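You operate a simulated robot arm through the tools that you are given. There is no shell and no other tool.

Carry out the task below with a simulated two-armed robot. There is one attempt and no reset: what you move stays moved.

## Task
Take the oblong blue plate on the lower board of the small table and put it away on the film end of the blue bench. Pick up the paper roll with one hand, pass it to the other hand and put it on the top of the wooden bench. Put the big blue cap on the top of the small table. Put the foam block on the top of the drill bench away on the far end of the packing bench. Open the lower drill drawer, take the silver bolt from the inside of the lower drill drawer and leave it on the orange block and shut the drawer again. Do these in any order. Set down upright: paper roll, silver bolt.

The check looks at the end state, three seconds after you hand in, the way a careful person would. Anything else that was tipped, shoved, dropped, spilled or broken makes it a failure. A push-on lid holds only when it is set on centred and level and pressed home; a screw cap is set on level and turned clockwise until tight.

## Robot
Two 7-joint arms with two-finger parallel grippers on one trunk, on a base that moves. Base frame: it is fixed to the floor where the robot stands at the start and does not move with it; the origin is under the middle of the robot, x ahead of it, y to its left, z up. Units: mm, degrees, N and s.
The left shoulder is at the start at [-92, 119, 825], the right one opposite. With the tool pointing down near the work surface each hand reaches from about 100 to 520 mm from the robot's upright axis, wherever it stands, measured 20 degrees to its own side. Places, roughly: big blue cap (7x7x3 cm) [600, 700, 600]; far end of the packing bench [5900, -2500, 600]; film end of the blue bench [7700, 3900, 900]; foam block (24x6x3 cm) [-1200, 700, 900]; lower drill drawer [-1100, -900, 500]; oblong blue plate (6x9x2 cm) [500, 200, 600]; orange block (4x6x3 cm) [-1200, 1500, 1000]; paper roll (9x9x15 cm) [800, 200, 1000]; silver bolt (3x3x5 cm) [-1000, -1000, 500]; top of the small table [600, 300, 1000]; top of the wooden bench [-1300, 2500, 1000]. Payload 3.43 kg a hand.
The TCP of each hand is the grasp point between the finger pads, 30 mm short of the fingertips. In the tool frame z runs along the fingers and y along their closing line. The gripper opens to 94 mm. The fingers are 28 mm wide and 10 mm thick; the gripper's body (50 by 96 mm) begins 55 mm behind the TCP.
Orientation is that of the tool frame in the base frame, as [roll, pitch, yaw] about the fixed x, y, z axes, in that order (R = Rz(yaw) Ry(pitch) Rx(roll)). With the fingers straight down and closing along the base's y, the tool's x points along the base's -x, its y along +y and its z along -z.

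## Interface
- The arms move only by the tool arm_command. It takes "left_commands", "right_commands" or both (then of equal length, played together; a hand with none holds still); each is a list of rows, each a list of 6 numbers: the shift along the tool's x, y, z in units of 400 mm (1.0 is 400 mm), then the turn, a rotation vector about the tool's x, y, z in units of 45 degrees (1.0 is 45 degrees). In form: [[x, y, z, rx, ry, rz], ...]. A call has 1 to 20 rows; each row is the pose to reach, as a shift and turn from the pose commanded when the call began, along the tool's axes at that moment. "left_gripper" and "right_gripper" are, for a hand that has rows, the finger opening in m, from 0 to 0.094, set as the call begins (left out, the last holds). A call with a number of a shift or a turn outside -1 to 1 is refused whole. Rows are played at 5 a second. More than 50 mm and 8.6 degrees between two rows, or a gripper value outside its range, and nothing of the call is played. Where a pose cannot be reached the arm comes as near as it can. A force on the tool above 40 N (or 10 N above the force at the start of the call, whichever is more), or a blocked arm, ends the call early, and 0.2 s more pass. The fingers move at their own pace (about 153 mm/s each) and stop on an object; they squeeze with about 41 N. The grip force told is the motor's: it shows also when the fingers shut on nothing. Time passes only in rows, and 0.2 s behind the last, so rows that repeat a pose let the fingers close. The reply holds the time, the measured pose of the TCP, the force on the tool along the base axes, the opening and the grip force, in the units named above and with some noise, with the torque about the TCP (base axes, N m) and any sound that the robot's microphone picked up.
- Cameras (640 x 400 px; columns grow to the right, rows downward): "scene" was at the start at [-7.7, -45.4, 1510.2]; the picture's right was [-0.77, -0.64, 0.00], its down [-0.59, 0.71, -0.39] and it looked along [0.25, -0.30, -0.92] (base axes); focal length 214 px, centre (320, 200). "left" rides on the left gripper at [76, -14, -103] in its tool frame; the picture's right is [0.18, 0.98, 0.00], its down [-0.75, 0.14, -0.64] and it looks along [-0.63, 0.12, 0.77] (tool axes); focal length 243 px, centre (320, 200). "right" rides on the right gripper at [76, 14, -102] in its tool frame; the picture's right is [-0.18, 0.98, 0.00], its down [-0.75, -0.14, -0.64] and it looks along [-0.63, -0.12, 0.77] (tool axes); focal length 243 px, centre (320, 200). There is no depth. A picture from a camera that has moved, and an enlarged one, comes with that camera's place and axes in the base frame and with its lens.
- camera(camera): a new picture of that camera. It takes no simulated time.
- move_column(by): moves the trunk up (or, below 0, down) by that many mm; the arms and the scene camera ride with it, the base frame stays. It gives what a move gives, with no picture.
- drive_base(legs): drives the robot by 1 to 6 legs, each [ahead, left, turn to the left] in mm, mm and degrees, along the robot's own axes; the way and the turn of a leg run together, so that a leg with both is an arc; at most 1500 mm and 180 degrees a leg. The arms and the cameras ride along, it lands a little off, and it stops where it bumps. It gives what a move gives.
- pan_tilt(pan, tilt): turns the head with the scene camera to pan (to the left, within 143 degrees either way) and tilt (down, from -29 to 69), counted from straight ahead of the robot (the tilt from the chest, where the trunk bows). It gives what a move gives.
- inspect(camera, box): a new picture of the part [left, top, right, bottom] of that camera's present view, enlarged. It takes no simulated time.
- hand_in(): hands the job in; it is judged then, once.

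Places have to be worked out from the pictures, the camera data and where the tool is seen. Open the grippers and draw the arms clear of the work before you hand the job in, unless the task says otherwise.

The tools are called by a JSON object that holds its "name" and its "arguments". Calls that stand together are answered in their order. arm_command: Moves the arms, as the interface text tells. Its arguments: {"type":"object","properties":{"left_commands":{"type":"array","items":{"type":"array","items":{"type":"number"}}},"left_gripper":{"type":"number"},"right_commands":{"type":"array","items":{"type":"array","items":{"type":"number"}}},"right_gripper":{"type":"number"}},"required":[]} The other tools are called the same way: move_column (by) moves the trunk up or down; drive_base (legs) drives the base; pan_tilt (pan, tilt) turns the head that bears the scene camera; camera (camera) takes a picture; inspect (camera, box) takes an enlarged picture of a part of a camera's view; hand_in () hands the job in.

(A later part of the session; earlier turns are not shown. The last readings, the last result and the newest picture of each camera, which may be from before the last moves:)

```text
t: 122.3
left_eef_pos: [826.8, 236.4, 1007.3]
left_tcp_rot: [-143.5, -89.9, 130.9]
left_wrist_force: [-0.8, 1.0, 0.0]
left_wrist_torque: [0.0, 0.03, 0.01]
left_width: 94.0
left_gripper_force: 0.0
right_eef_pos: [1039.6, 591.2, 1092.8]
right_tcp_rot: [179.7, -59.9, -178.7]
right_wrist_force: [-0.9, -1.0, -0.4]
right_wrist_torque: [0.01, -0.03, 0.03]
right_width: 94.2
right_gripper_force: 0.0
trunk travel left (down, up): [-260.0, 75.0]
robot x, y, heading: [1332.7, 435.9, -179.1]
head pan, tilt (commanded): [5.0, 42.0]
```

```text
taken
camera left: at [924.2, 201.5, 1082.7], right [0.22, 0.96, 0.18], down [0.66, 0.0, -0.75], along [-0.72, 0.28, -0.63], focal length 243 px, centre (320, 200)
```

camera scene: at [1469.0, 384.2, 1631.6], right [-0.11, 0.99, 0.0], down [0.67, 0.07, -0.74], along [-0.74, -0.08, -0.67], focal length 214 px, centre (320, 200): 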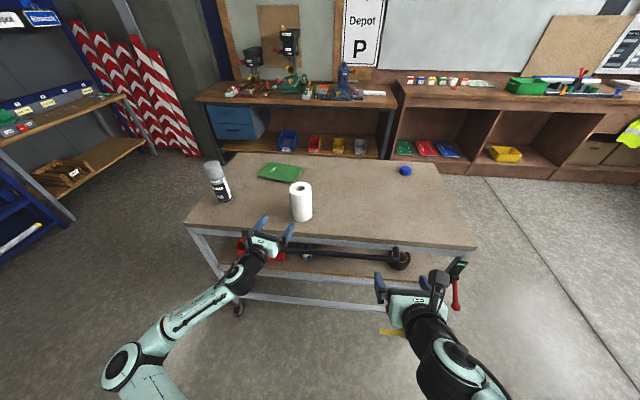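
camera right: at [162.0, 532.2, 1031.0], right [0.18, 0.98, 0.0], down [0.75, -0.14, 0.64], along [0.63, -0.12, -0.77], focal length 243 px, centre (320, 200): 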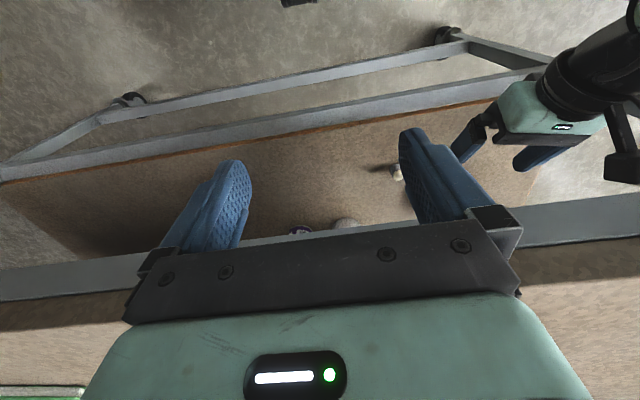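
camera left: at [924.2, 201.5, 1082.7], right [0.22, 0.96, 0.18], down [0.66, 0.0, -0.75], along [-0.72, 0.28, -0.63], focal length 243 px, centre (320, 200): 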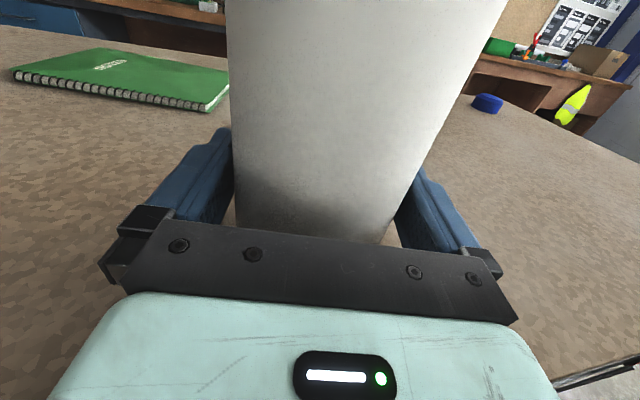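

The roll is between the fingers with no contact force. I close the left gripper.

{"name": "arm_command", "arguments": {"left_commands": [[0, 0, 0, 0, 0, 0], [0, 0, 0, 0, 0, 0], [0, 0, 0, 0, 0, 0]], "left_gripper": 0.07}}

{"name": "camera", "arguments": {"camera": "scene"}}

```text
t: 123.1
left_eef_pos: [827.7, 235.5, 1006.4]
left_tcp_rot: [-177.3, -90.0, 164.6]
left_wrist_force: [-0.1, 0.4, 0.4]
left_wrist_torque: [-0.01, -0.07, -0.01]
left_width: 90.6
left_gripper_force: 40.8
right_eef_pos: [1040.6, 591.4, 1093.8]
right_tcp_rot: [179.7, -59.9, -178.7]
right_wrist_force: [0.0, -0.4, 0.2]
right_wrist_torque: [-0.06, -0.02, -0.02]
right_width: 94.1
right_gripper_force: 0.1
trunk travel left (down, up): [-260.0, 75.0]
robot x, y, heading: [1327.0, 438.6, -179.2]
head pan, tilt (commanded): [5.0, 42.0]
```

```text
taken
camera scene: at [1287.6, 429.5, 1552.1], right [-0.1, 0.99, 0.0], down [0.67, 0.07, -0.74], along [-0.74, -0.08, -0.67], focal length 214 px, centre (320, 200)
```

scene: 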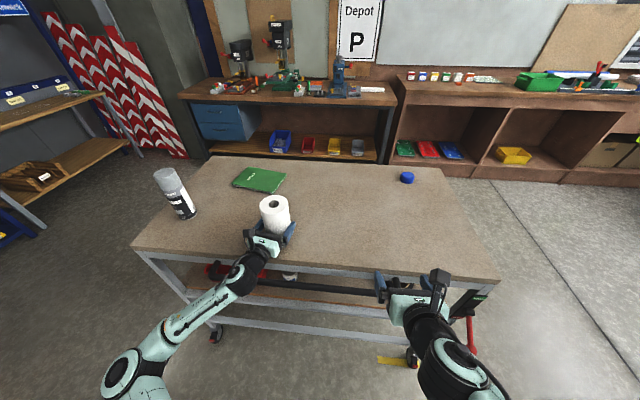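

Roll gripped (90.6 mm, 41 N). I lift with the trunk and back away from the table.

{"name": "move_column", "arguments": {"by": 70}}

{"name": "drive_base", "arguments": {"legs": [[-350, 0, 0]]}}

{"name": "camera", "arguments": {"camera": "scene"}}

{"name": "camera", "arguments": {"camera": "right"}}

```text
t: 124.1
left_eef_pos: [828.0, 236.8, 1076.5]
left_tcp_rot: [177.8, -89.6, 169.4]
left_wrist_force: [0.7, 0.6, -4.3]
left_wrist_torque: [0.01, 0.01, 0.0]
left_width: 90.6
left_gripper_force: 41.1
right_eef_pos: [1039.8, 590.3, 1163.8]
right_tcp_rot: [179.7, -59.8, -178.6]
right_wrist_force: [0.7, -0.6, 0.0]
right_wrist_torque: [0.03, 0.01, -0.02]
right_width: 93.8
right_gripper_force: 0.1
trunk travel left (down, up): [-330.0, 5.0]
robot x, y, heading: [1329.3, 437.3, -179.0]
head pan, tilt (commanded): [5.0, 42.0]
```

```text
t: 126.4
left_eef_pos: [1171.6, 242.6, 1078.4]
left_tcp_rot: [-176.2, -89.7, 163.4]
left_wrist_force: [-0.6, -0.7, -4.4]
left_wrist_torque: [0.0, -0.03, -0.03]
left_width: 90.5
left_gripper_force: 40.7
right_eef_pos: [1383.4, 595.4, 1164.2]
right_tcp_rot: [179.7, -59.8, -178.5]
right_wrist_force: [-0.3, 0.3, 0.0]
right_wrist_torque: [-0.04, 0.01, 0.0]
right_width: 94.3
right_gripper_force: 0.1
trunk travel left (down, up): [-330.0, 5.0]
robot x, y, heading: [1673.2, 443.4, -178.8]
head pan, tilt (commanded): [5.0, 42.0]
```

```text
taken
camera scene: at [1632.7, 435.9, 1627.4], right [-0.11, 0.99, 0.0], down [0.67, 0.07, -0.74], along [-0.74, -0.08, -0.67], focal length 214 px, centre (320, 200)
```

scene: 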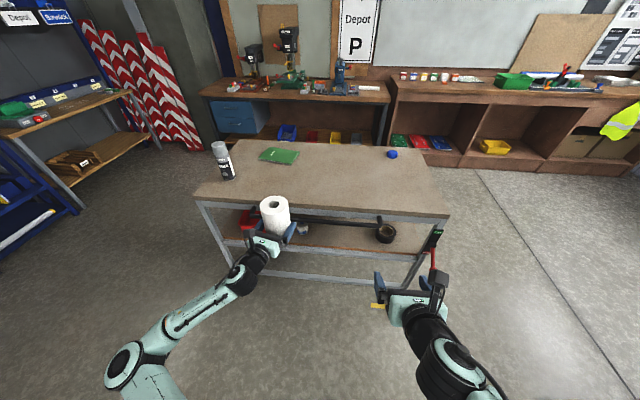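

```text
taken
camera right: at [1434.0, 610.3, 1281.6], right [0.07, 0.99, -0.16], down [0.94, -0.12, -0.33], along [-0.34, -0.12, -0.93], focal length 243 px, centre (320, 200)
```

right: 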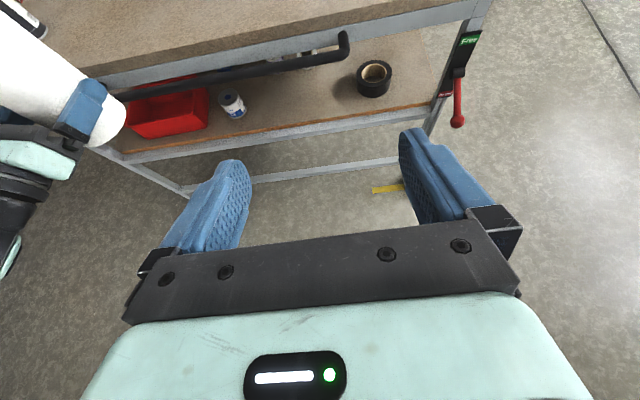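

The roll hangs securely in the left hand (about 0.45 kg). I bring the left hand toward the robot's centre line with a 31° inward yaw so the right hand can meet it.

{"name": "arm_command", "arguments": {"left_commands": [[0, 0.055, -0.0055, -0.086, 0, 0], [0, 0.11, -0.011, -0.172, 0, 0], [0, 0.165, -0.0165, -0.258, 0, 0], [0, 0.22, -0.022, -0.345, 0, 0], [0, 0.274, -0.0275, -0.431, 0, 0], [0, 0.329, -0.033, -0.517, 0, 0], [0, 0.384, -0.0385, -0.603, 0, 0], [0, 0.439, -0.044, -0.689, 0, 0]]}}

{"name": "camera", "arguments": {"camera": "scene"}}

{"name": "camera", "arguments": {"camera": "right"}}

```text
t: 128.2
left_eef_pos: [1227.4, 409.4, 1077.3]
left_tcp_rot: [155.0, -89.8, 161.3]
left_wrist_force: [0.1, 1.0, -4.4]
left_wrist_torque: [-0.02, -0.03, 0.0]
left_width: 90.6
left_gripper_force: 40.8
right_eef_pos: [1383.5, 596.4, 1164.0]
right_tcp_rot: [179.7, -59.8, -178.5]
right_wrist_force: [-0.2, 0.0, -0.2]
right_wrist_torque: [-0.02, 0.04, 0.01]
right_width: 94.1
right_gripper_force: 0.0
trunk travel left (down, up): [-330.0, 5.0]
robot x, y, heading: [1672.7, 443.3, -178.8]
head pan, tilt (commanded): [5.0, 42.0]
```

```text
taken
camera scene: at [1632.7, 436.4, 1627.3], right [-0.11, 0.99, 0.0], down [0.67, 0.07, -0.74], along [-0.74, -0.08, -0.67], focal length 214 px, centre (320, 200)
```

scene: 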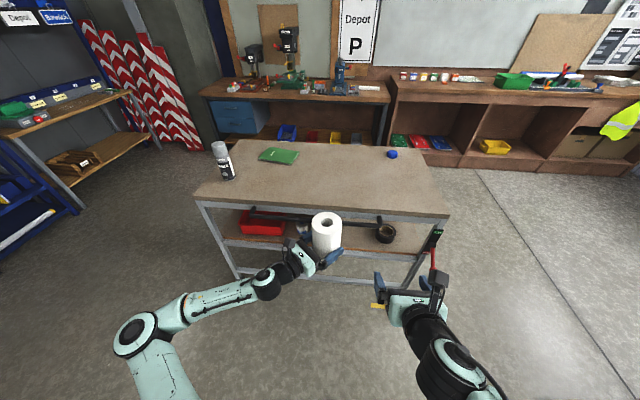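

```text
taken
camera right: at [1434.2, 610.7, 1281.3], right [0.07, 0.98, -0.16], down [0.94, -0.12, -0.33], along [-0.34, -0.12, -0.93], focal length 243 px, centre (320, 200)
```

right: 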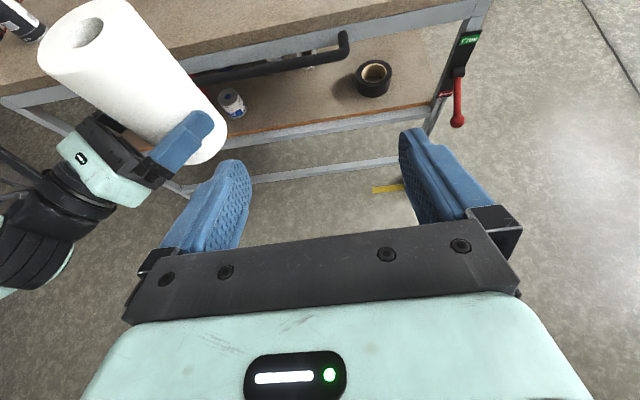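

The left hand reached the centre, roll axis about robot-frame (450, 21). Now I turn the right hand level and inward 45°, to a pre-grasp 105 mm from the roll axis, ~65 mm higher than the left hand.

{"name": "arm_command", "arguments": {"right_commands": [[0.008, -0.033, 0.0275, 0.122, 0.079, -0.033], [0.0165, -0.066, 0.055, 0.244, 0.158, -0.065], [0.025, -0.098, 0.0825, 0.366, 0.237, -0.098], [0.033, -0.131, 0.11, 0.488, 0.316, -0.131], [0.041, -0.164, 0.1375, 0.61, 0.395, -0.164], [0.0495, -0.197, 0.165, 0.733, 0.474, -0.196], [0.058, -0.23, 0.1925, 0.855, 0.553, -0.229], [0.066, -0.2625, 0.22, 0.977, 0.632, -0.262]]}}

{"name": "camera", "arguments": {"camera": "right"}}

{"name": "camera", "arguments": {"camera": "scene"}}

```text
t: 130.0
left_eef_pos: [1226.4, 410.4, 1078.0]
left_tcp_rot: [153.9, -89.7, 162.4]
left_wrist_force: [-0.9, 0.8, -4.3]
left_wrist_torque: [-0.03, -0.06, 0.0]
left_width: 90.6
left_gripper_force: 41.2
right_eef_pos: [1295.8, 489.3, 1140.9]
right_tcp_rot: [167.5, -89.8, -121.1]
right_wrist_force: [0.9, 0.5, -0.8]
right_wrist_torque: [-0.01, 0.02, -0.01]
right_width: 94.0
right_gripper_force: 0.0
right hand out of reach, approached as far as the arm can: row 1, 2, 3, 4, 5, 6
trunk travel left (down, up): [-330.0, 5.0]
robot x, y, heading: [1672.5, 441.4, -178.9]
head pan, tilt (commanded): [5.0, 42.0]
```

```text
taken
camera right: at [1356.6, 572.9, 1218.8], right [-0.71, 0.68, -0.18], down [0.55, 0.37, -0.75], along [-0.44, -0.63, -0.63], focal length 243 px, centre (320, 200)
```

right: 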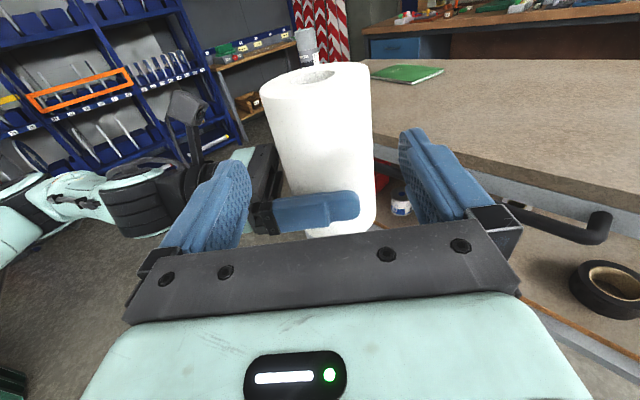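

```text
taken
camera scene: at [1632.0, 436.3, 1627.3], right [-0.11, 0.99, 0.0], down [0.67, 0.07, -0.74], along [-0.74, -0.08, -0.67], focal length 214 px, centre (320, 200)
```

scene: 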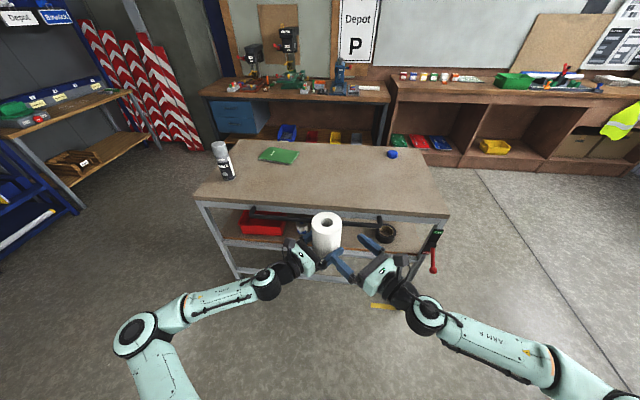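

The right hand reached a nice level pre-grasp; the roll looks centred on its axis. I zoom to measure precisely.

{"name": "inspect", "arguments": {"camera": "right", "box": [190, 50, 450, 250]}}

```text
2.00 times, centred on (320, 150) of right
camera zoom: at [1356.6, 572.9, 1218.8], right [-0.71, 0.68, -0.18], down [0.55, 0.37, -0.75], along [-0.44, -0.63, -0.63], focal length 485 px, centre (320, 300)
```

zoom: 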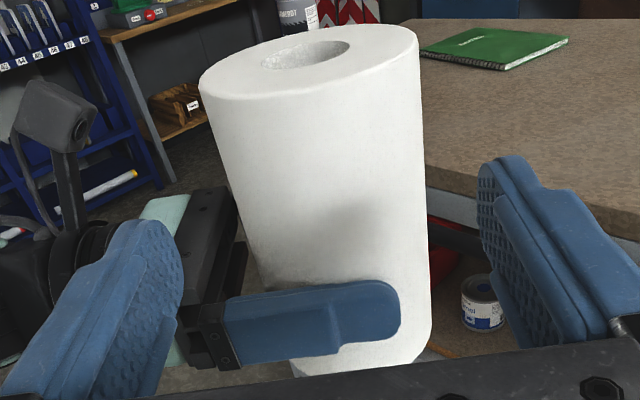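

Centred within 0.5 mm. I advance the right hand 60 mm along its axis and check.

{"name": "arm_command", "arguments": {"right_commands": [[0, 0, 0.0375, 0, 0, 0], [0, 0, 0.075, 0, 0, 0], [0, 0, 0.1125, 0, 0, 0], [0, 0, 0.15, 0, 0, 0]]}}

{"name": "inspect", "arguments": {"camera": "right", "box": [190, 50, 450, 250]}}

```text
t: 131.0
left_eef_pos: [1227.4, 407.9, 1078.0]
left_tcp_rot: [150.3, -89.8, 166.0]
left_wrist_force: [0.5, 0.6, -4.4]
left_wrist_torque: [-0.05, -0.02, -0.03]
left_width: 90.4
left_gripper_force: 40.9
right_eef_pos: [1255.4, 446.7, 1142.1]
right_tcp_rot: [163.6, -89.8, -117.2]
right_wrist_force: [0.5, 0.0, 1.1]
right_wrist_torque: [0.0, 0.03, 0.02]
right_width: 93.7
right_gripper_force: 0.1
trunk travel left (down, up): [-330.0, 5.0]
robot x, y, heading: [1674.4, 445.8, -179.1]
head pan, tilt (commanded): [5.0, 42.0]
```

```text
2.00 times, centred on (320, 150) of right
camera zoom: at [1315.7, 528.9, 1218.9], right [-0.71, 0.68, -0.18], down [0.55, 0.37, -0.75], along [-0.44, -0.63, -0.63], focal length 485 px, centre (320, 300)
```

zoom: 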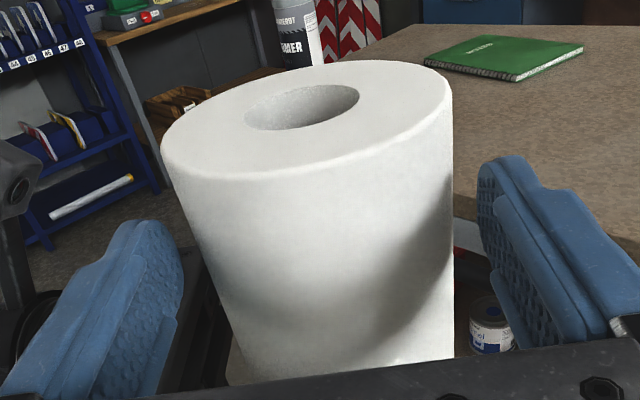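

I check the edges with a finer zoom to find any lateral offset before the last 40 mm.

{"name": "inspect", "arguments": {"camera": "right", "box": [232, 150, 280, 190]}}

{"name": "inspect", "arguments": {"camera": "right", "box": [366, 120, 414, 160]}}

```text
10.00 times, centred on (256, 170) of right
camera zoom: at [1315.7, 528.9, 1218.9], right [-0.71, 0.68, -0.18], down [0.55, 0.37, -0.75], along [-0.44, -0.63, -0.63], focal length 2426 px, centre (960, 500)
```

zoom: 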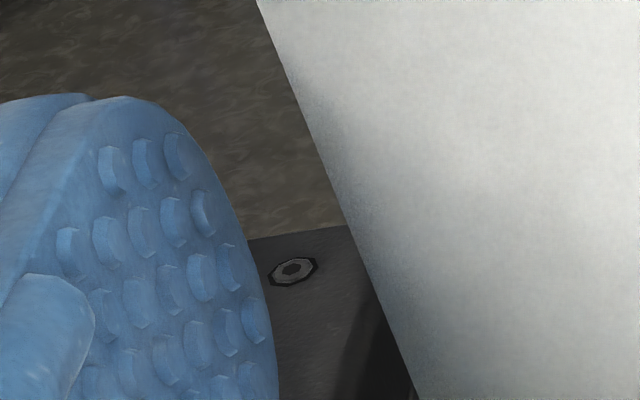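

```text
10.00 times, centred on (390, 140) of right
camera zoom: at [1315.7, 528.9, 1218.9], right [-0.71, 0.68, -0.18], down [0.55, 0.37, -0.75], along [-0.44, -0.63, -0.63], focal length 2426 px, centre (-380, 800)
```

zoom: 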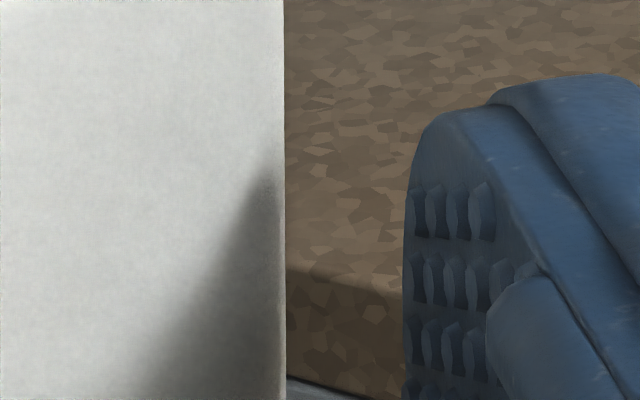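

Lateral offset is under 0.5 mm. I advance the last 43 mm.

{"name": "arm_command", "arguments": {"right_commands": [[0, 0, 0.036, 0, 0, 0], [0, 0, 0.072, 0, 0, 0], [0, 0, 0.108, 0, 0, 0]]}}

{"name": "camera", "arguments": {"camera": "right"}}

{"name": "camera", "arguments": {"camera": "scene"}}

```text
t: 131.8
left_eef_pos: [1227.2, 408.0, 1078.2]
left_tcp_rot: [149.3, -89.7, 167.0]
left_wrist_force: [-5.7, 2.2, -4.1]
left_wrist_torque: [-0.14, -0.4, -0.04]
left_width: 90.7
left_gripper_force: 41.1
right_eef_pos: [1229.6, 422.5, 1141.4]
right_tcp_rot: [167.8, -89.8, -121.4]
right_wrist_force: [6.5, -1.2, -0.2]
right_wrist_torque: [-0.03, -0.1, 0.12]
right_width: 94.0
right_gripper_force: 0.1
right hand out of reach, approached as far as the arm can: row 3
trunk travel left (down, up): [-330.0, 5.0]
robot x, y, heading: [1675.1, 443.9, -178.8]
head pan, tilt (commanded): [5.0, 42.0]
```

```text
taken
camera right: at [1290.2, 505.7, 1218.6], right [-0.71, 0.68, -0.18], down [0.55, 0.37, -0.75], along [-0.44, -0.64, -0.63], focal length 243 px, centre (320, 200)
```

right: 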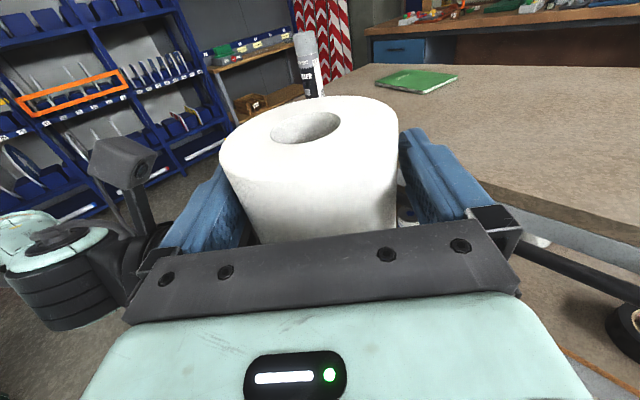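

```text
taken
camera scene: at [1632.9, 436.1, 1627.2], right [-0.11, 0.99, 0.0], down [0.67, 0.07, -0.74], along [-0.74, -0.08, -0.67], focal length 214 px, centre (320, 200)
```

scene: 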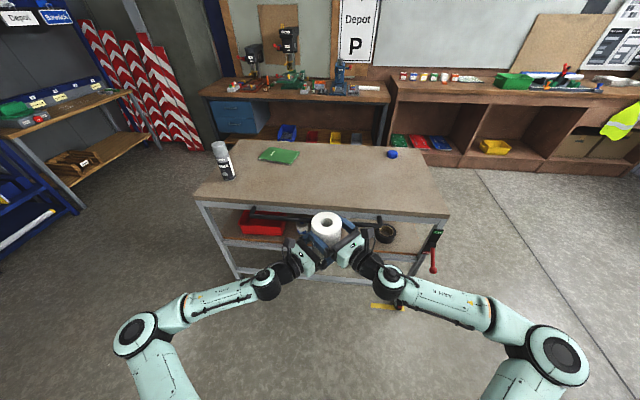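

The right fingers surround the roll (axis ~11 mm beyond its TCP), light contact only. I close the right gripper.

{"name": "arm_command", "arguments": {"right_commands": [[0, 0, 0, 0, 0, 0], [0, 0, 0, 0, 0, 0], [0, 0, 0, 0, 0, 0]], "right_gripper": 0.07}}

```text
t: 132.6
left_eef_pos: [1228.0, 408.7, 1076.9]
left_tcp_rot: [150.0, -89.6, 166.3]
left_wrist_force: [-19.9, 15.5, -3.2]
left_wrist_torque: [-0.19, -0.6, 0.64]
left_width: 90.9
left_gripper_force: 41.0
right_eef_pos: [1230.7, 420.8, 1141.1]
right_tcp_rot: [-157.5, -89.9, -155.7]
right_wrist_force: [19.5, -16.3, 0.5]
right_wrist_torque: [-0.88, -0.64, -0.29]
right_width: 88.8
right_gripper_force: 40.8
trunk travel left (down, up): [-330.0, 5.0]
robot x, y, heading: [1671.1, 444.4, -178.9]
head pan, tilt (commanded): [5.0, 42.0]
```

Both hands hold the roll. I open the left hand and then withdraw it along its own axis.

{"name": "arm_command", "arguments": {"left_commands": [[0, 0, 0, 0, 0, 0], [0, 0, 0, 0, 0, 0]], "left_gripper": 0.094}}

{"name": "arm_command", "arguments": {"left_commands": [[0, 0, -0.03, 0, 0, 0], [0, 0, -0.06, 0, 0, 0], [0, 0, -0.09, 0, 0, 0]]}}

{"name": "camera", "arguments": {"camera": "scene"}}

{"name": "camera", "arguments": {"camera": "right"}}

```text
t: 133.2
left_eef_pos: [1227.2, 409.1, 1077.3]
left_tcp_rot: [156.0, -89.6, 160.2]
left_wrist_force: [0.9, -0.9, 0.2]
left_wrist_torque: [0.0, 0.01, -0.04]
left_width: 94.1
left_gripper_force: 0.0
right_eef_pos: [1228.1, 424.8, 1140.9]
right_tcp_rot: [176.2, -89.7, -130.1]
right_wrist_force: [0.7, 0.3, -0.6]
right_wrist_torque: [0.02, -0.02, -0.01]
right_width: 88.7
right_gripper_force: 40.9
trunk travel left (down, up): [-330.0, 5.0]
robot x, y, heading: [1670.9, 445.3, -178.9]
head pan, tilt (commanded): [5.0, 42.0]
```

```text
t: 134.0
left_eef_pos: [1254.1, 382.5, 1078.2]
left_tcp_rot: [150.5, -89.7, 165.8]
left_wrist_force: [0.3, -0.2, 0.5]
left_wrist_torque: [0.06, 0.0, 0.01]
left_width: 94.1
left_gripper_force: 0.0
right_eef_pos: [1229.1, 424.1, 1141.7]
right_tcp_rot: [170.3, -89.8, -124.2]
right_wrist_force: [0.5, 0.5, -1.0]
right_wrist_torque: [0.03, -0.01, -0.01]
right_width: 88.8
right_gripper_force: 41.5
trunk travel left (down, up): [-330.0, 5.0]
robot x, y, heading: [1672.6, 443.1, -178.8]
head pan, tilt (commanded): [5.0, 42.0]
```

```text
taken
camera scene: at [1633.2, 435.8, 1627.2], right [-0.11, 0.99, 0.0], down [0.67, 0.07, -0.74], along [-0.74, -0.08, -0.67], focal length 214 px, centre (320, 200)
```

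scene: 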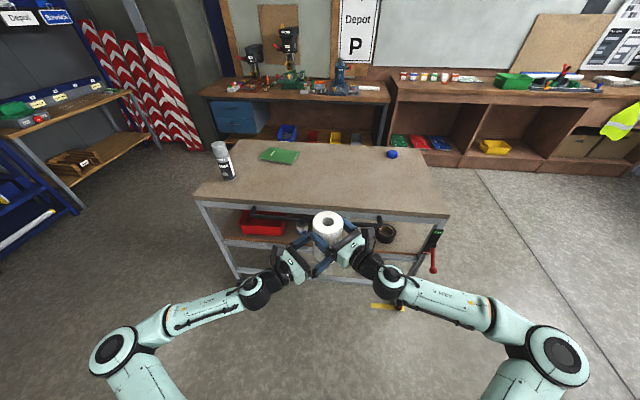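

```text
taken
camera right: at [1289.6, 506.5, 1218.6], right [-0.71, 0.68, -0.18], down [0.55, 0.37, -0.75], along [-0.44, -0.63, -0.63], focal length 243 px, centre (320, 200)
```

right: 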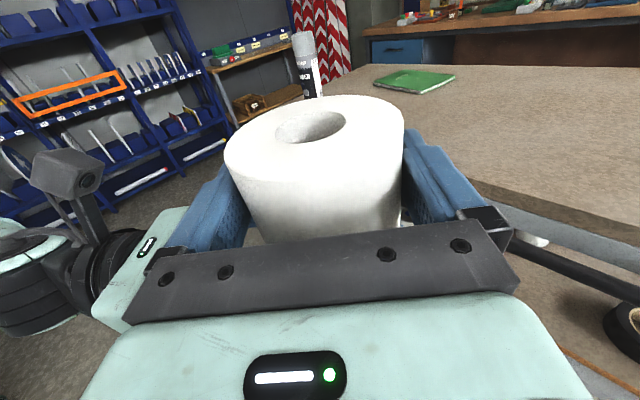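

The right hand shows no weight yet, so I look from the left hand before pulling away further.

{"name": "camera", "arguments": {"camera": "left"}}

{"name": "inspect", "arguments": {"camera": "scene", "box": [260, 190, 400, 290]}}

```text
taken
camera left: at [1318.7, 303.0, 1153.9], right [0.68, 0.71, 0.19], down [0.57, -0.34, -0.75], along [-0.47, 0.61, -0.63], focal length 243 px, centre (320, 200)
```

left: 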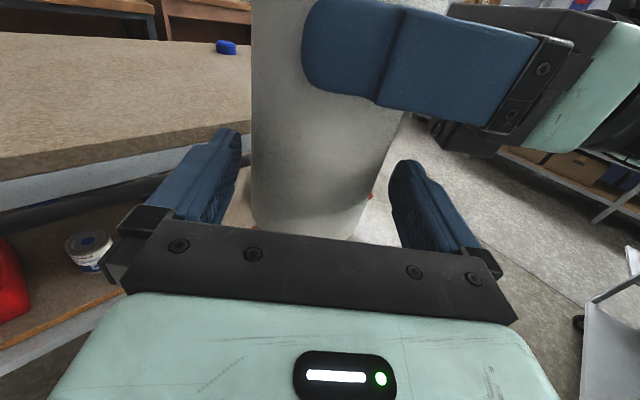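

```text
4.00 times, centred on (330, 240) of scene
camera zoom: at [1633.2, 435.8, 1627.2], right [-0.11, 0.99, 0.0], down [0.67, 0.07, -0.74], along [-0.74, -0.08, -0.67], focal length 858 px, centre (280, 40)
```

zoom: 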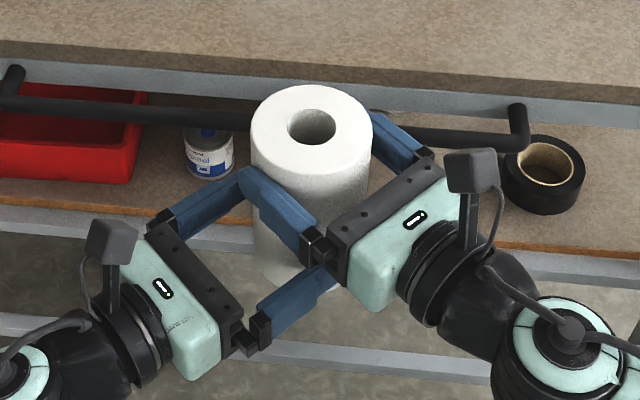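

The right hand clearly holds the roll by its upper part, left fingers free. I withdraw the left hand further along its axis.

{"name": "arm_command", "arguments": {"left_commands": [[0, 0, -0.05, 0, 0, 0], [0, 0, -0.1, 0, 0, 0], [0, 0, -0.15, 0, 0, 0], [0, -0.05, -0.17, 0, 0, 0], [0, -0.1, -0.17, 0, 0, 0]]}}

{"name": "camera", "arguments": {"camera": "scene"}}

```text
t: 135.2
left_eef_pos: [1275.6, 307.1, 1077.0]
left_tcp_rot: [156.4, -89.6, 159.8]
left_wrist_force: [-0.7, 0.1, 0.3]
left_wrist_torque: [-0.02, 0.02, 0.0]
left_width: 94.0
left_gripper_force: 0.0
right_eef_pos: [1227.7, 423.7, 1140.9]
right_tcp_rot: [174.8, -89.8, -128.6]
right_wrist_force: [-0.4, 0.0, -0.3]
right_wrist_torque: [0.05, -0.03, 0.0]
right_width: 88.9
right_gripper_force: 41.2
trunk travel left (down, up): [-330.0, 5.0]
robot x, y, heading: [1667.4, 444.9, -178.9]
head pan, tilt (commanded): [5.0, 42.0]
```

```text
taken
camera scene: at [1632.6, 435.9, 1627.3], right [-0.11, 0.99, 0.0], down [0.67, 0.07, -0.74], along [-0.74, -0.08, -0.67], focal length 214 px, centre (320, 200)
```

scene: 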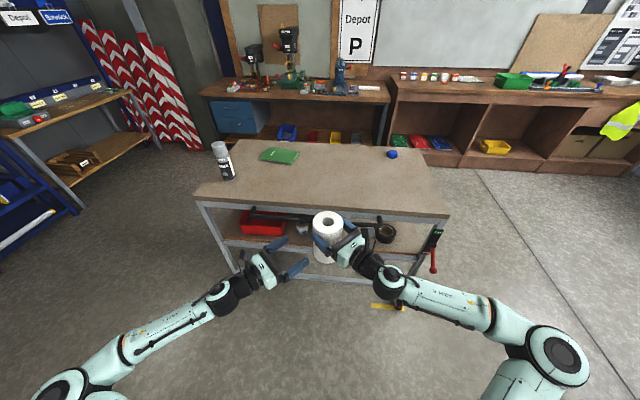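

Handover complete. I now drive around toward the wooden bench (heading 180°, path at y≈1950), stopping short of the bench edge.

{"name": "drive_base", "arguments": {"legs": [[0, 0, -1.1], [0, -1500, 0], [1500, 0, 0], [480, 0, 0]]}}

{"name": "camera", "arguments": {"camera": "scene"}}

{"name": "camera", "arguments": {"camera": "right"}}

```text
t: 158.3
left_eef_pos: [-721.0, 1820.0, 1077.7]
left_tcp_rot: [152.2, -89.7, 162.5]
left_wrist_force: [0.4, -0.7, 0.3]
left_wrist_torque: [0.0, -0.04, 0.0]
left_width: 93.9
left_gripper_force: 0.1
right_eef_pos: [-765.5, 1937.9, 1141.2]
right_tcp_rot: [176.8, -89.7, -132.1]
right_wrist_force: [-1.0, -0.2, -0.2]
right_wrist_torque: [-0.01, -0.06, 0.03]
right_width: 88.3
right_gripper_force: 41.1
trunk travel left (down, up): [-330.0, 5.0]
robot x, y, heading: [-319.7, 1946.1, 179.8]
head pan, tilt (commanded): [5.0, 42.0]
```

```text
taken
camera scene: at [-360.7, 1939.1, 1627.1], right [-0.08, 1.0, 0.0], down [0.67, 0.05, -0.74], along [-0.74, -0.06, -0.67], focal length 214 px, centre (320, 200)
```

scene: 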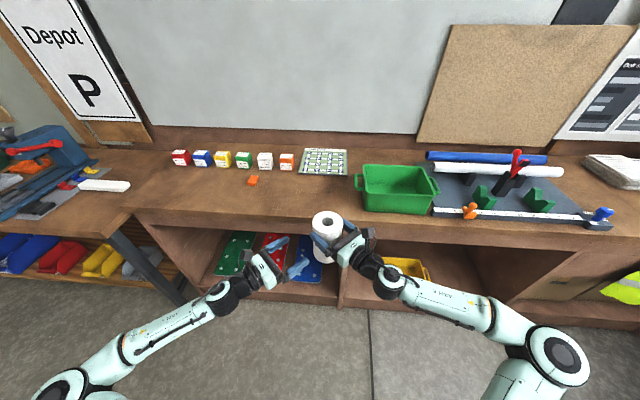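

```text
taken
camera right: at [-702.1, 2019.0, 1218.3], right [-0.69, 0.7, -0.18], down [0.56, 0.35, -0.75], along [-0.46, -0.62, -0.63], focal length 243 px, centre (320, 200)
```

right: 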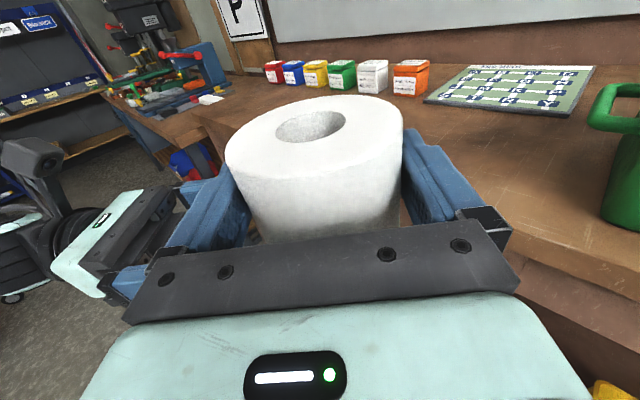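

I zoom on the bench edge and the free area to find the bench height and a clear spot.

{"name": "inspect", "arguments": {"camera": "scene", "box": [130, 130, 370, 260]}}

{"name": "inspect", "arguments": {"camera": "right", "box": [400, 150, 640, 300]}}

```text
2.67 times, centred on (250, 195) of scene
camera zoom: at [-360.7, 1939.1, 1627.1], right [-0.08, 1.0, 0.0], down [0.67, 0.05, -0.74], along [-0.74, -0.06, -0.67], focal length 572 px, centre (507, 213)
```

zoom: 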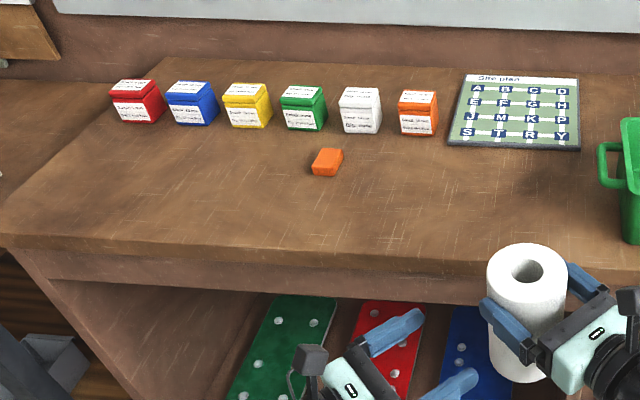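

```text
2.67 times, centred on (520, 225) of right
camera zoom: at [-702.1, 2019.0, 1218.3], right [-0.69, 0.7, -0.18], down [0.56, 0.35, -0.75], along [-0.46, -0.62, -0.63], focal length 647 px, centre (-213, 133)
```

zoom: 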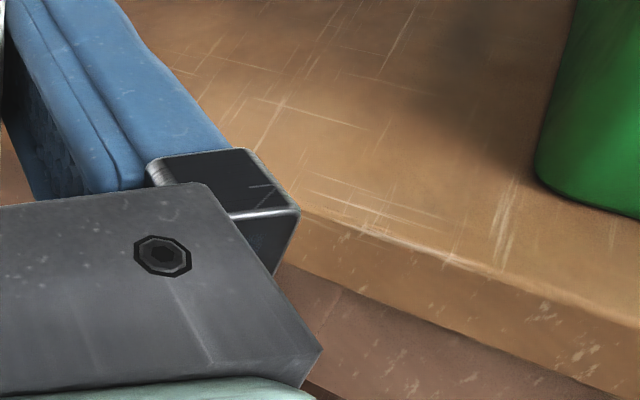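

Two views fix the orange block's top at [-1178, 1542, 994], so the bench top is about 965. I'll set the roll at about [-1060, 1800]; drive [287, 130] and then lower the trunk part way.

{"name": "drive_base", "arguments": {"legs": [[287, 130, 0]]}}

{"name": "camera", "arguments": {"camera": "scene"}}

{"name": "camera", "arguments": {"camera": "left"}}

```text
t: 160.4
left_eef_pos: [-1007.8, 1690.5, 1077.3]
left_tcp_rot: [152.1, -89.7, 162.8]
left_wrist_force: [0.1, -0.9, -0.7]
left_wrist_torque: [-0.03, -0.01, -0.01]
left_width: 94.1
left_gripper_force: 0.0
right_eef_pos: [-1052.5, 1808.7, 1141.9]
right_tcp_rot: [178.0, -89.8, -133.2]
right_wrist_force: [0.0, -0.7, -0.1]
right_wrist_torque: [0.06, -0.05, -0.01]
right_width: 88.2
right_gripper_force: 40.7
trunk travel left (down, up): [-330.0, 5.0]
robot x, y, heading: [-610.7, 1817.9, 179.5]
head pan, tilt (commanded): [5.0, 42.0]
```

```text
taken
camera scene: at [-647.6, 1810.7, 1627.1], right [-0.08, 1.0, 0.0], down [0.67, 0.05, -0.74], along [-0.74, -0.06, -0.67], focal length 214 px, centre (320, 200)
```

scene: 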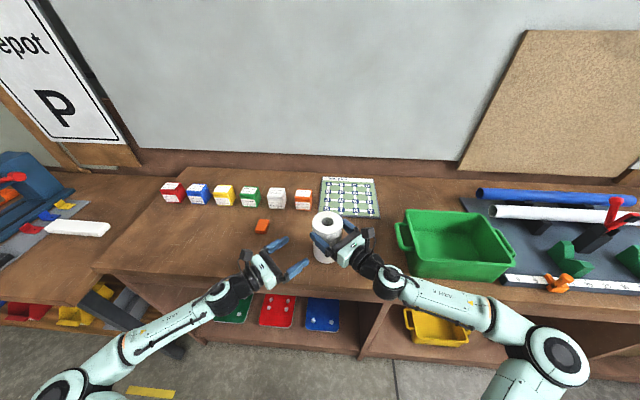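

```text
taken
camera left: at [-945.3, 1610.2, 1154.1], right [0.7, 0.69, 0.19], down [0.56, -0.36, -0.75], along [-0.45, 0.63, -0.63], focal length 243 px, centre (320, 200)
```

left: 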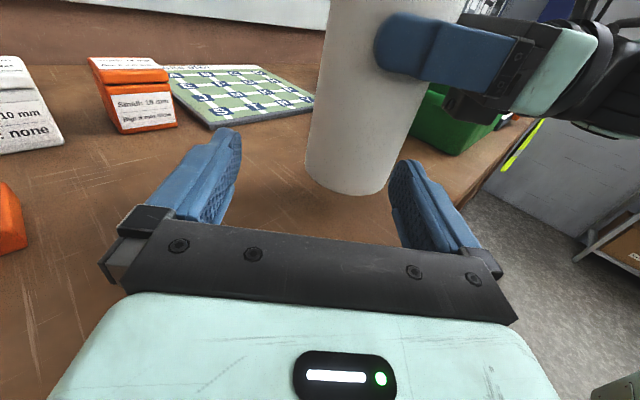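

Roll hangs clear above the bench. I lower the trunk 45 mm, then feel for the surface with small arm steps.

{"name": "move_column", "arguments": {"by": -45}}

{"name": "arm_command", "arguments": {"right_commands": [[-0.0075, 0, 0, 0, 0, 0], [-0.015, 0, 0, 0, 0, 0]]}}

{"name": "camera", "arguments": {"camera": "left"}}

```text
t: 161.1
left_eef_pos: [-1001.7, 1692.2, 1037.7]
left_tcp_rot: [148.2, -89.4, 166.6]
left_wrist_force: [0.0, -0.4, 0.2]
left_wrist_torque: [0.06, 0.0, -0.02]
left_width: 93.8
left_gripper_force: 0.0
right_eef_pos: [-1032.3, 1810.6, 1095.9]
right_tcp_rot: [-122.3, -89.1, 167.1]
right_wrist_force: [6.2, 1.4, 10.8]
right_wrist_torque: [0.21, 0.15, -0.06]
right_width: 87.7
right_gripper_force: 41.1
trunk travel left (down, up): [-296.0, 40.0]
robot x, y, heading: [-608.8, 1815.9, 179.5]
head pan, tilt (commanded): [5.0, 42.0]
stopped: the force on the tool passed its limit at 48 N (the readings are from after the stop); the commanded pose is now the measured one
```

```text
t: 161.7
left_eef_pos: [-1002.6, 1691.3, 1039.9]
left_tcp_rot: [147.0, -89.4, 167.8]
left_wrist_force: [0.1, -0.2, 0.0]
left_wrist_torque: [0.0, 0.02, 0.03]
left_width: 93.8
left_gripper_force: 0.0
right_eef_pos: [-1032.5, 1810.7, 1094.6]
right_tcp_rot: [-105.3, -89.4, 149.9]
right_wrist_force: [-5.4, 0.4, 30.3]
right_wrist_torque: [0.31, 0.97, 0.5]
right_width: 86.9
right_gripper_force: 40.4
trunk travel left (down, up): [-296.0, 40.0]
robot x, y, heading: [-608.1, 1823.0, 179.9]
head pan, tilt (commanded): [5.0, 42.0]
```

```text
taken
camera left: at [-941.1, 1610.6, 1117.1], right [0.7, 0.69, 0.19], down [0.56, -0.36, -0.75], along [-0.45, 0.63, -0.64], focal length 243 px, centre (320, 200)
```

left: 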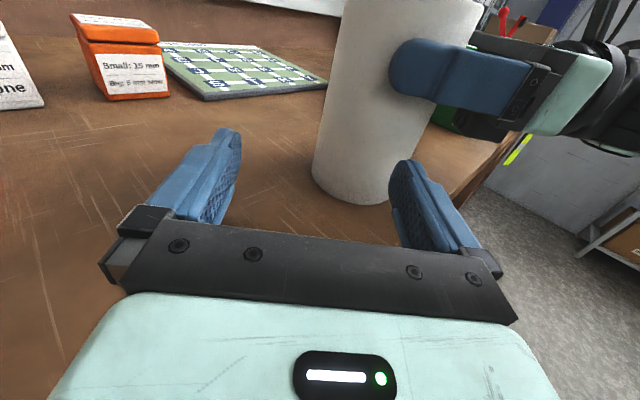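

The trunk stopped on contact: the roll stands on the bench with the hand slightly displaced. Before releasing I check the roll's uprightness in all views.

{"name": "camera", "arguments": {"camera": "right"}}

{"name": "inspect", "arguments": {"camera": "scene", "box": [250, 170, 410, 290]}}

{"name": "inspect", "arguments": {"camera": "left", "box": [270, 0, 470, 220]}}

```text
taken
camera right: at [-970.3, 1892.9, 1170.9], right [-0.69, 0.7, -0.19], down [0.56, 0.35, -0.75], along [-0.46, -0.63, -0.63], focal length 243 px, centre (320, 200)
```

right: 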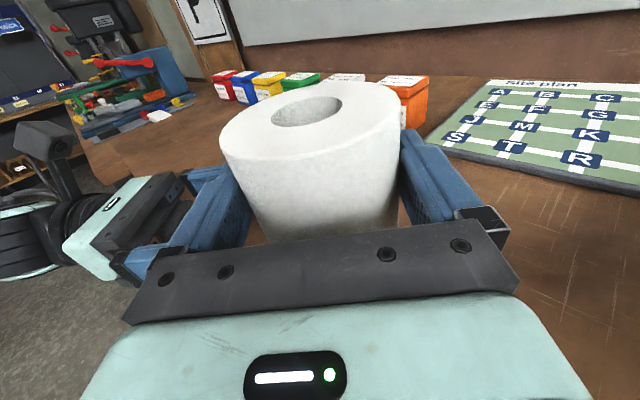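

```text
3.33 times, centred on (330, 230) of scene
camera zoom: at [-646.2, 1811.1, 1591.6], right [-0.08, 1.0, 0.0], down [0.67, 0.05, -0.74], along [-0.74, -0.06, -0.67], focal length 715 px, centre (287, 100)
```

zoom: 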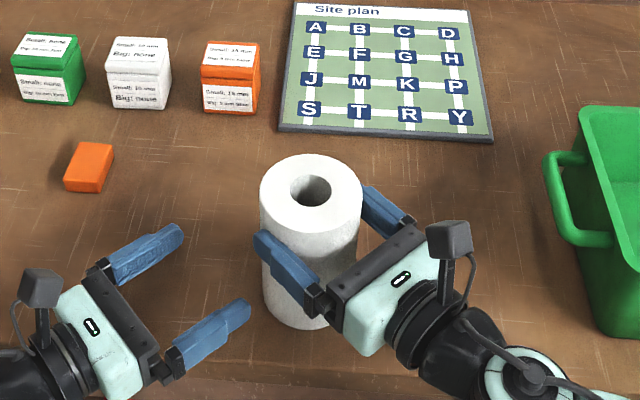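

```text
1.82 times, centred on (370, 110) of left
camera zoom: at [-941.1, 1610.6, 1117.1], right [0.7, 0.69, 0.19], down [0.56, -0.36, -0.75], along [-0.45, 0.63, -0.64], focal length 441 px, centre (229, 364)
```

zoom: 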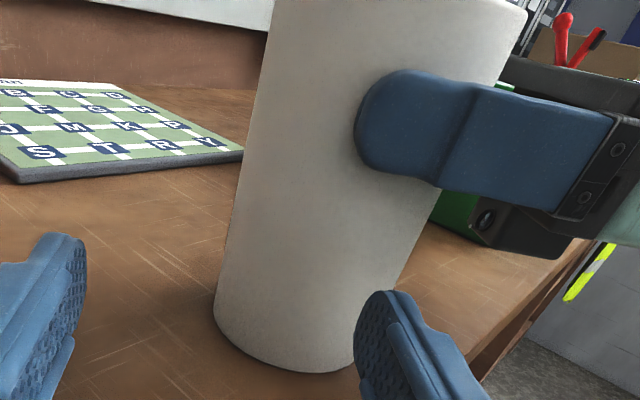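

All edges converge correctly, so the roll stands upright. I ease the hand up 4 mm to relieve the 30 N press.

{"name": "arm_command", "arguments": {"right_commands": [[0.005, 0, 0, 0, 0, 0], [0.01, 0, 0, 0, 0, 0]]}}

```text
t: 162.3
left_eef_pos: [-1003.9, 1692.4, 1040.2]
left_tcp_rot: [144.9, -89.3, 170.0]
left_wrist_force: [0.1, 0.1, -0.7]
left_wrist_torque: [-0.02, 0.01, 0.02]
left_width: 94.1
left_gripper_force: 0.0
right_eef_pos: [-1033.4, 1811.0, 1093.5]
right_tcp_rot: [-125.4, -89.0, 170.0]
right_wrist_force: [-2.9, -1.0, 16.4]
right_wrist_torque: [-0.01, 1.32, 0.06]
right_width: 86.7
right_gripper_force: 40.8
trunk travel left (down, up): [-296.0, 40.0]
robot x, y, heading: [-606.8, 1818.4, 179.8]
head pan, tilt (commanded): [5.0, 42.0]
```

Press is down to 16 N; I ease up another 3 mm.

{"name": "arm_command", "arguments": {"right_commands": [[0.004, 0, 0, 0, 0, 0], [0.008, 0, 0, 0, 0, 0], [0.008, 0, 0, 0, 0, 0]]}}

```text
t: 163.1
left_eef_pos: [-1004.0, 1691.9, 1039.6]
left_tcp_rot: [144.2, -89.2, 170.6]
left_wrist_force: [-0.6, 0.1, 0.6]
left_wrist_torque: [0.0, 0.0, 0.0]
left_width: 93.9
left_gripper_force: 0.1
right_eef_pos: [-1034.1, 1811.8, 1095.0]
right_tcp_rot: [-131.2, -88.6, 175.6]
right_wrist_force: [-0.7, -1.3, -1.0]
right_wrist_torque: [-0.13, 0.09, 0.07]
right_width: 87.2
right_gripper_force: 41.2
trunk travel left (down, up): [-296.0, 40.0]
robot x, y, heading: [-611.1, 1815.7, 179.8]
head pan, tilt (commanded): [5.0, 42.0]
```

Force is now about zero. I open the right gripper.

{"name": "arm_command", "arguments": {"right_commands": [[0, 0, 0, 0, 0, 0], [0, 0, 0, 0, 0, 0], [0, 0, 0, 0, 0, 0]], "right_gripper": 0.094}}

{"name": "camera", "arguments": {"camera": "right"}}

{"name": "inspect", "arguments": {"camera": "left", "box": [270, 0, 470, 220]}}

```text
t: 163.9
left_eef_pos: [-1003.8, 1693.0, 1039.9]
left_tcp_rot: [145.0, -89.3, 169.9]
left_wrist_force: [-0.9, -0.4, -0.5]
left_wrist_torque: [-0.04, -0.02, -0.02]
left_width: 94.0
left_gripper_force: 0.0
right_eef_pos: [-1033.8, 1811.3, 1096.5]
right_tcp_rot: [-129.7, -88.9, 174.1]
right_wrist_force: [0.1, 0.6, -0.7]
right_wrist_torque: [0.01, 0.02, -0.01]
right_width: 94.1
right_gripper_force: 0.0
trunk travel left (down, up): [-296.0, 40.0]
robot x, y, heading: [-607.4, 1818.7, 179.9]
head pan, tilt (commanded): [5.0, 42.0]
```

```text
taken
camera right: at [-972.3, 1892.8, 1174.2], right [-0.69, 0.7, -0.2], down [0.57, 0.35, -0.74], along [-0.45, -0.62, -0.64], focal length 243 px, centre (320, 200)
```

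right: 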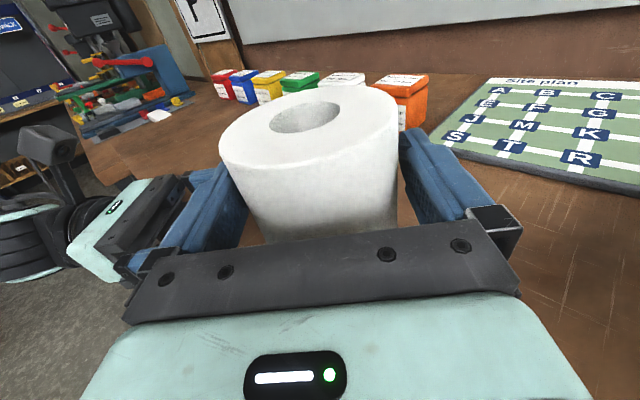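

```text
1.82 times, centred on (370, 110) of left
camera zoom: at [-941.9, 1610.5, 1116.5], right [0.7, 0.69, 0.19], down [0.56, -0.36, -0.75], along [-0.45, 0.63, -0.64], focal length 441 px, centre (229, 364)
```

zoom: 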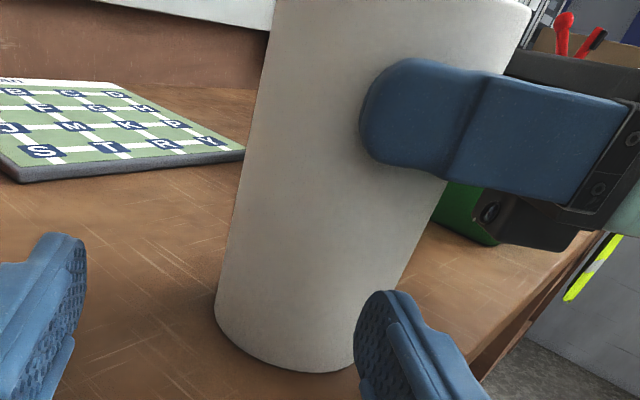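

The roll stands on its own. I withdraw the right hand straight back along its axis.

{"name": "arm_command", "arguments": {"right_commands": [[0, 0, -0.04, 0, 0, 0], [0, 0, -0.08, 0, 0, 0], [0, 0, -0.12, 0, 0, 0], [0, 0, -0.18, 0, 0, 0], [0, 0, -0.24, 0, 0, 0]]}}

{"name": "camera", "arguments": {"camera": "right"}}

{"name": "camera", "arguments": {"camera": "scene"}}

```text
t: 165.1
left_eef_pos: [-1002.8, 1691.9, 1039.0]
left_tcp_rot: [146.4, -89.3, 168.4]
left_wrist_force: [-0.3, 0.6, -0.4]
left_wrist_torque: [0.01, -0.01, 0.0]
left_width: 94.0
left_gripper_force: 0.0
right_eef_pos: [-966.3, 1878.5, 1097.8]
right_tcp_rot: [-129.1, -88.9, 173.7]
right_wrist_force: [0.4, 0.0, -0.5]
right_wrist_torque: [-0.03, 0.0, -0.02]
right_width: 94.0
right_gripper_force: 0.0
trunk travel left (down, up): [-296.0, 40.0]
robot x, y, heading: [-608.7, 1820.8, 179.8]
head pan, tilt (commanded): [5.0, 42.0]
```

```text
taken
camera right: at [-903.7, 1960.0, 1175.4], right [-0.69, 0.7, -0.2], down [0.57, 0.35, -0.74], along [-0.45, -0.62, -0.64], focal length 243 px, centre (320, 200)
```

right: 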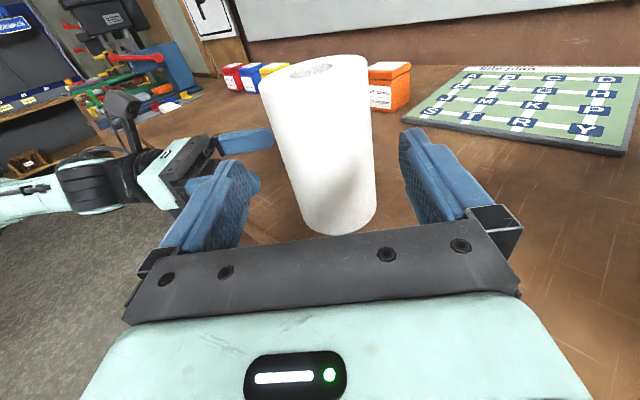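

```text
taken
camera scene: at [-647.0, 1811.3, 1591.4], right [-0.08, 1.0, 0.0], down [0.67, 0.05, -0.74], along [-0.74, -0.06, -0.67], focal length 214 px, centre (320, 200)
```

scene: 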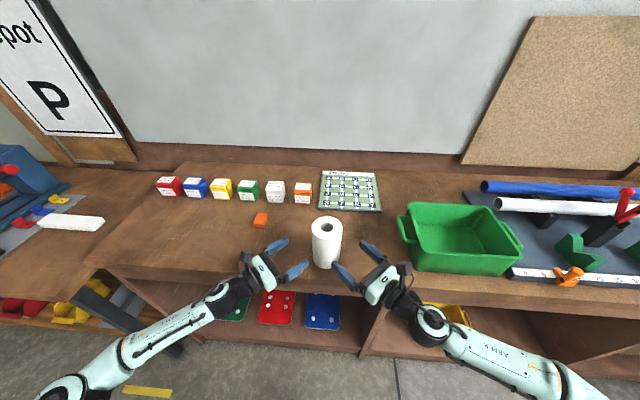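

Roll task done: it stands upright at about [-1042, 1804]. I back off and drive along the aisle to the drill-bench drawers.

{"name": "drive_base", "arguments": {"legs": [[-400, 0, 0], [0, 1500, 0], [0, 1050, 0]]}}

{"name": "camera", "arguments": {"camera": "scene"}}

```text
t: 189.5
left_eef_pos: [-618.3, -854.7, 1039.8]
left_tcp_rot: [144.9, -89.2, 169.8]
left_wrist_force: [-0.3, -0.5, -0.1]
left_wrist_torque: [-0.02, 0.01, 0.02]
left_width: 94.1
left_gripper_force: 0.2
right_eef_pos: [-580.7, -667.7, 1098.4]
right_tcp_rot: [-129.3, -88.9, 173.7]
right_wrist_force: [0.2, 0.1, 0.0]
right_wrist_torque: [-0.01, 0.03, 0.02]
right_width: 94.1
right_gripper_force: 0.1
trunk travel left (down, up): [-296.0, 40.0]
robot x, y, heading: [-217.7, -729.2, 179.9]
head pan, tilt (commanded): [5.0, 42.0]
```

```text
taken
camera scene: at [-261.8, -735.9, 1591.4], right [-0.08, 1.0, 0.0], down [0.67, 0.05, -0.74], along [-0.74, -0.06, -0.67], focal length 214 px, centre (320, 200)
```

scene: 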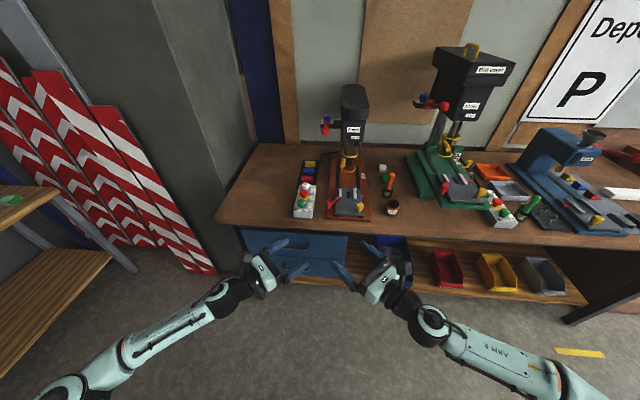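

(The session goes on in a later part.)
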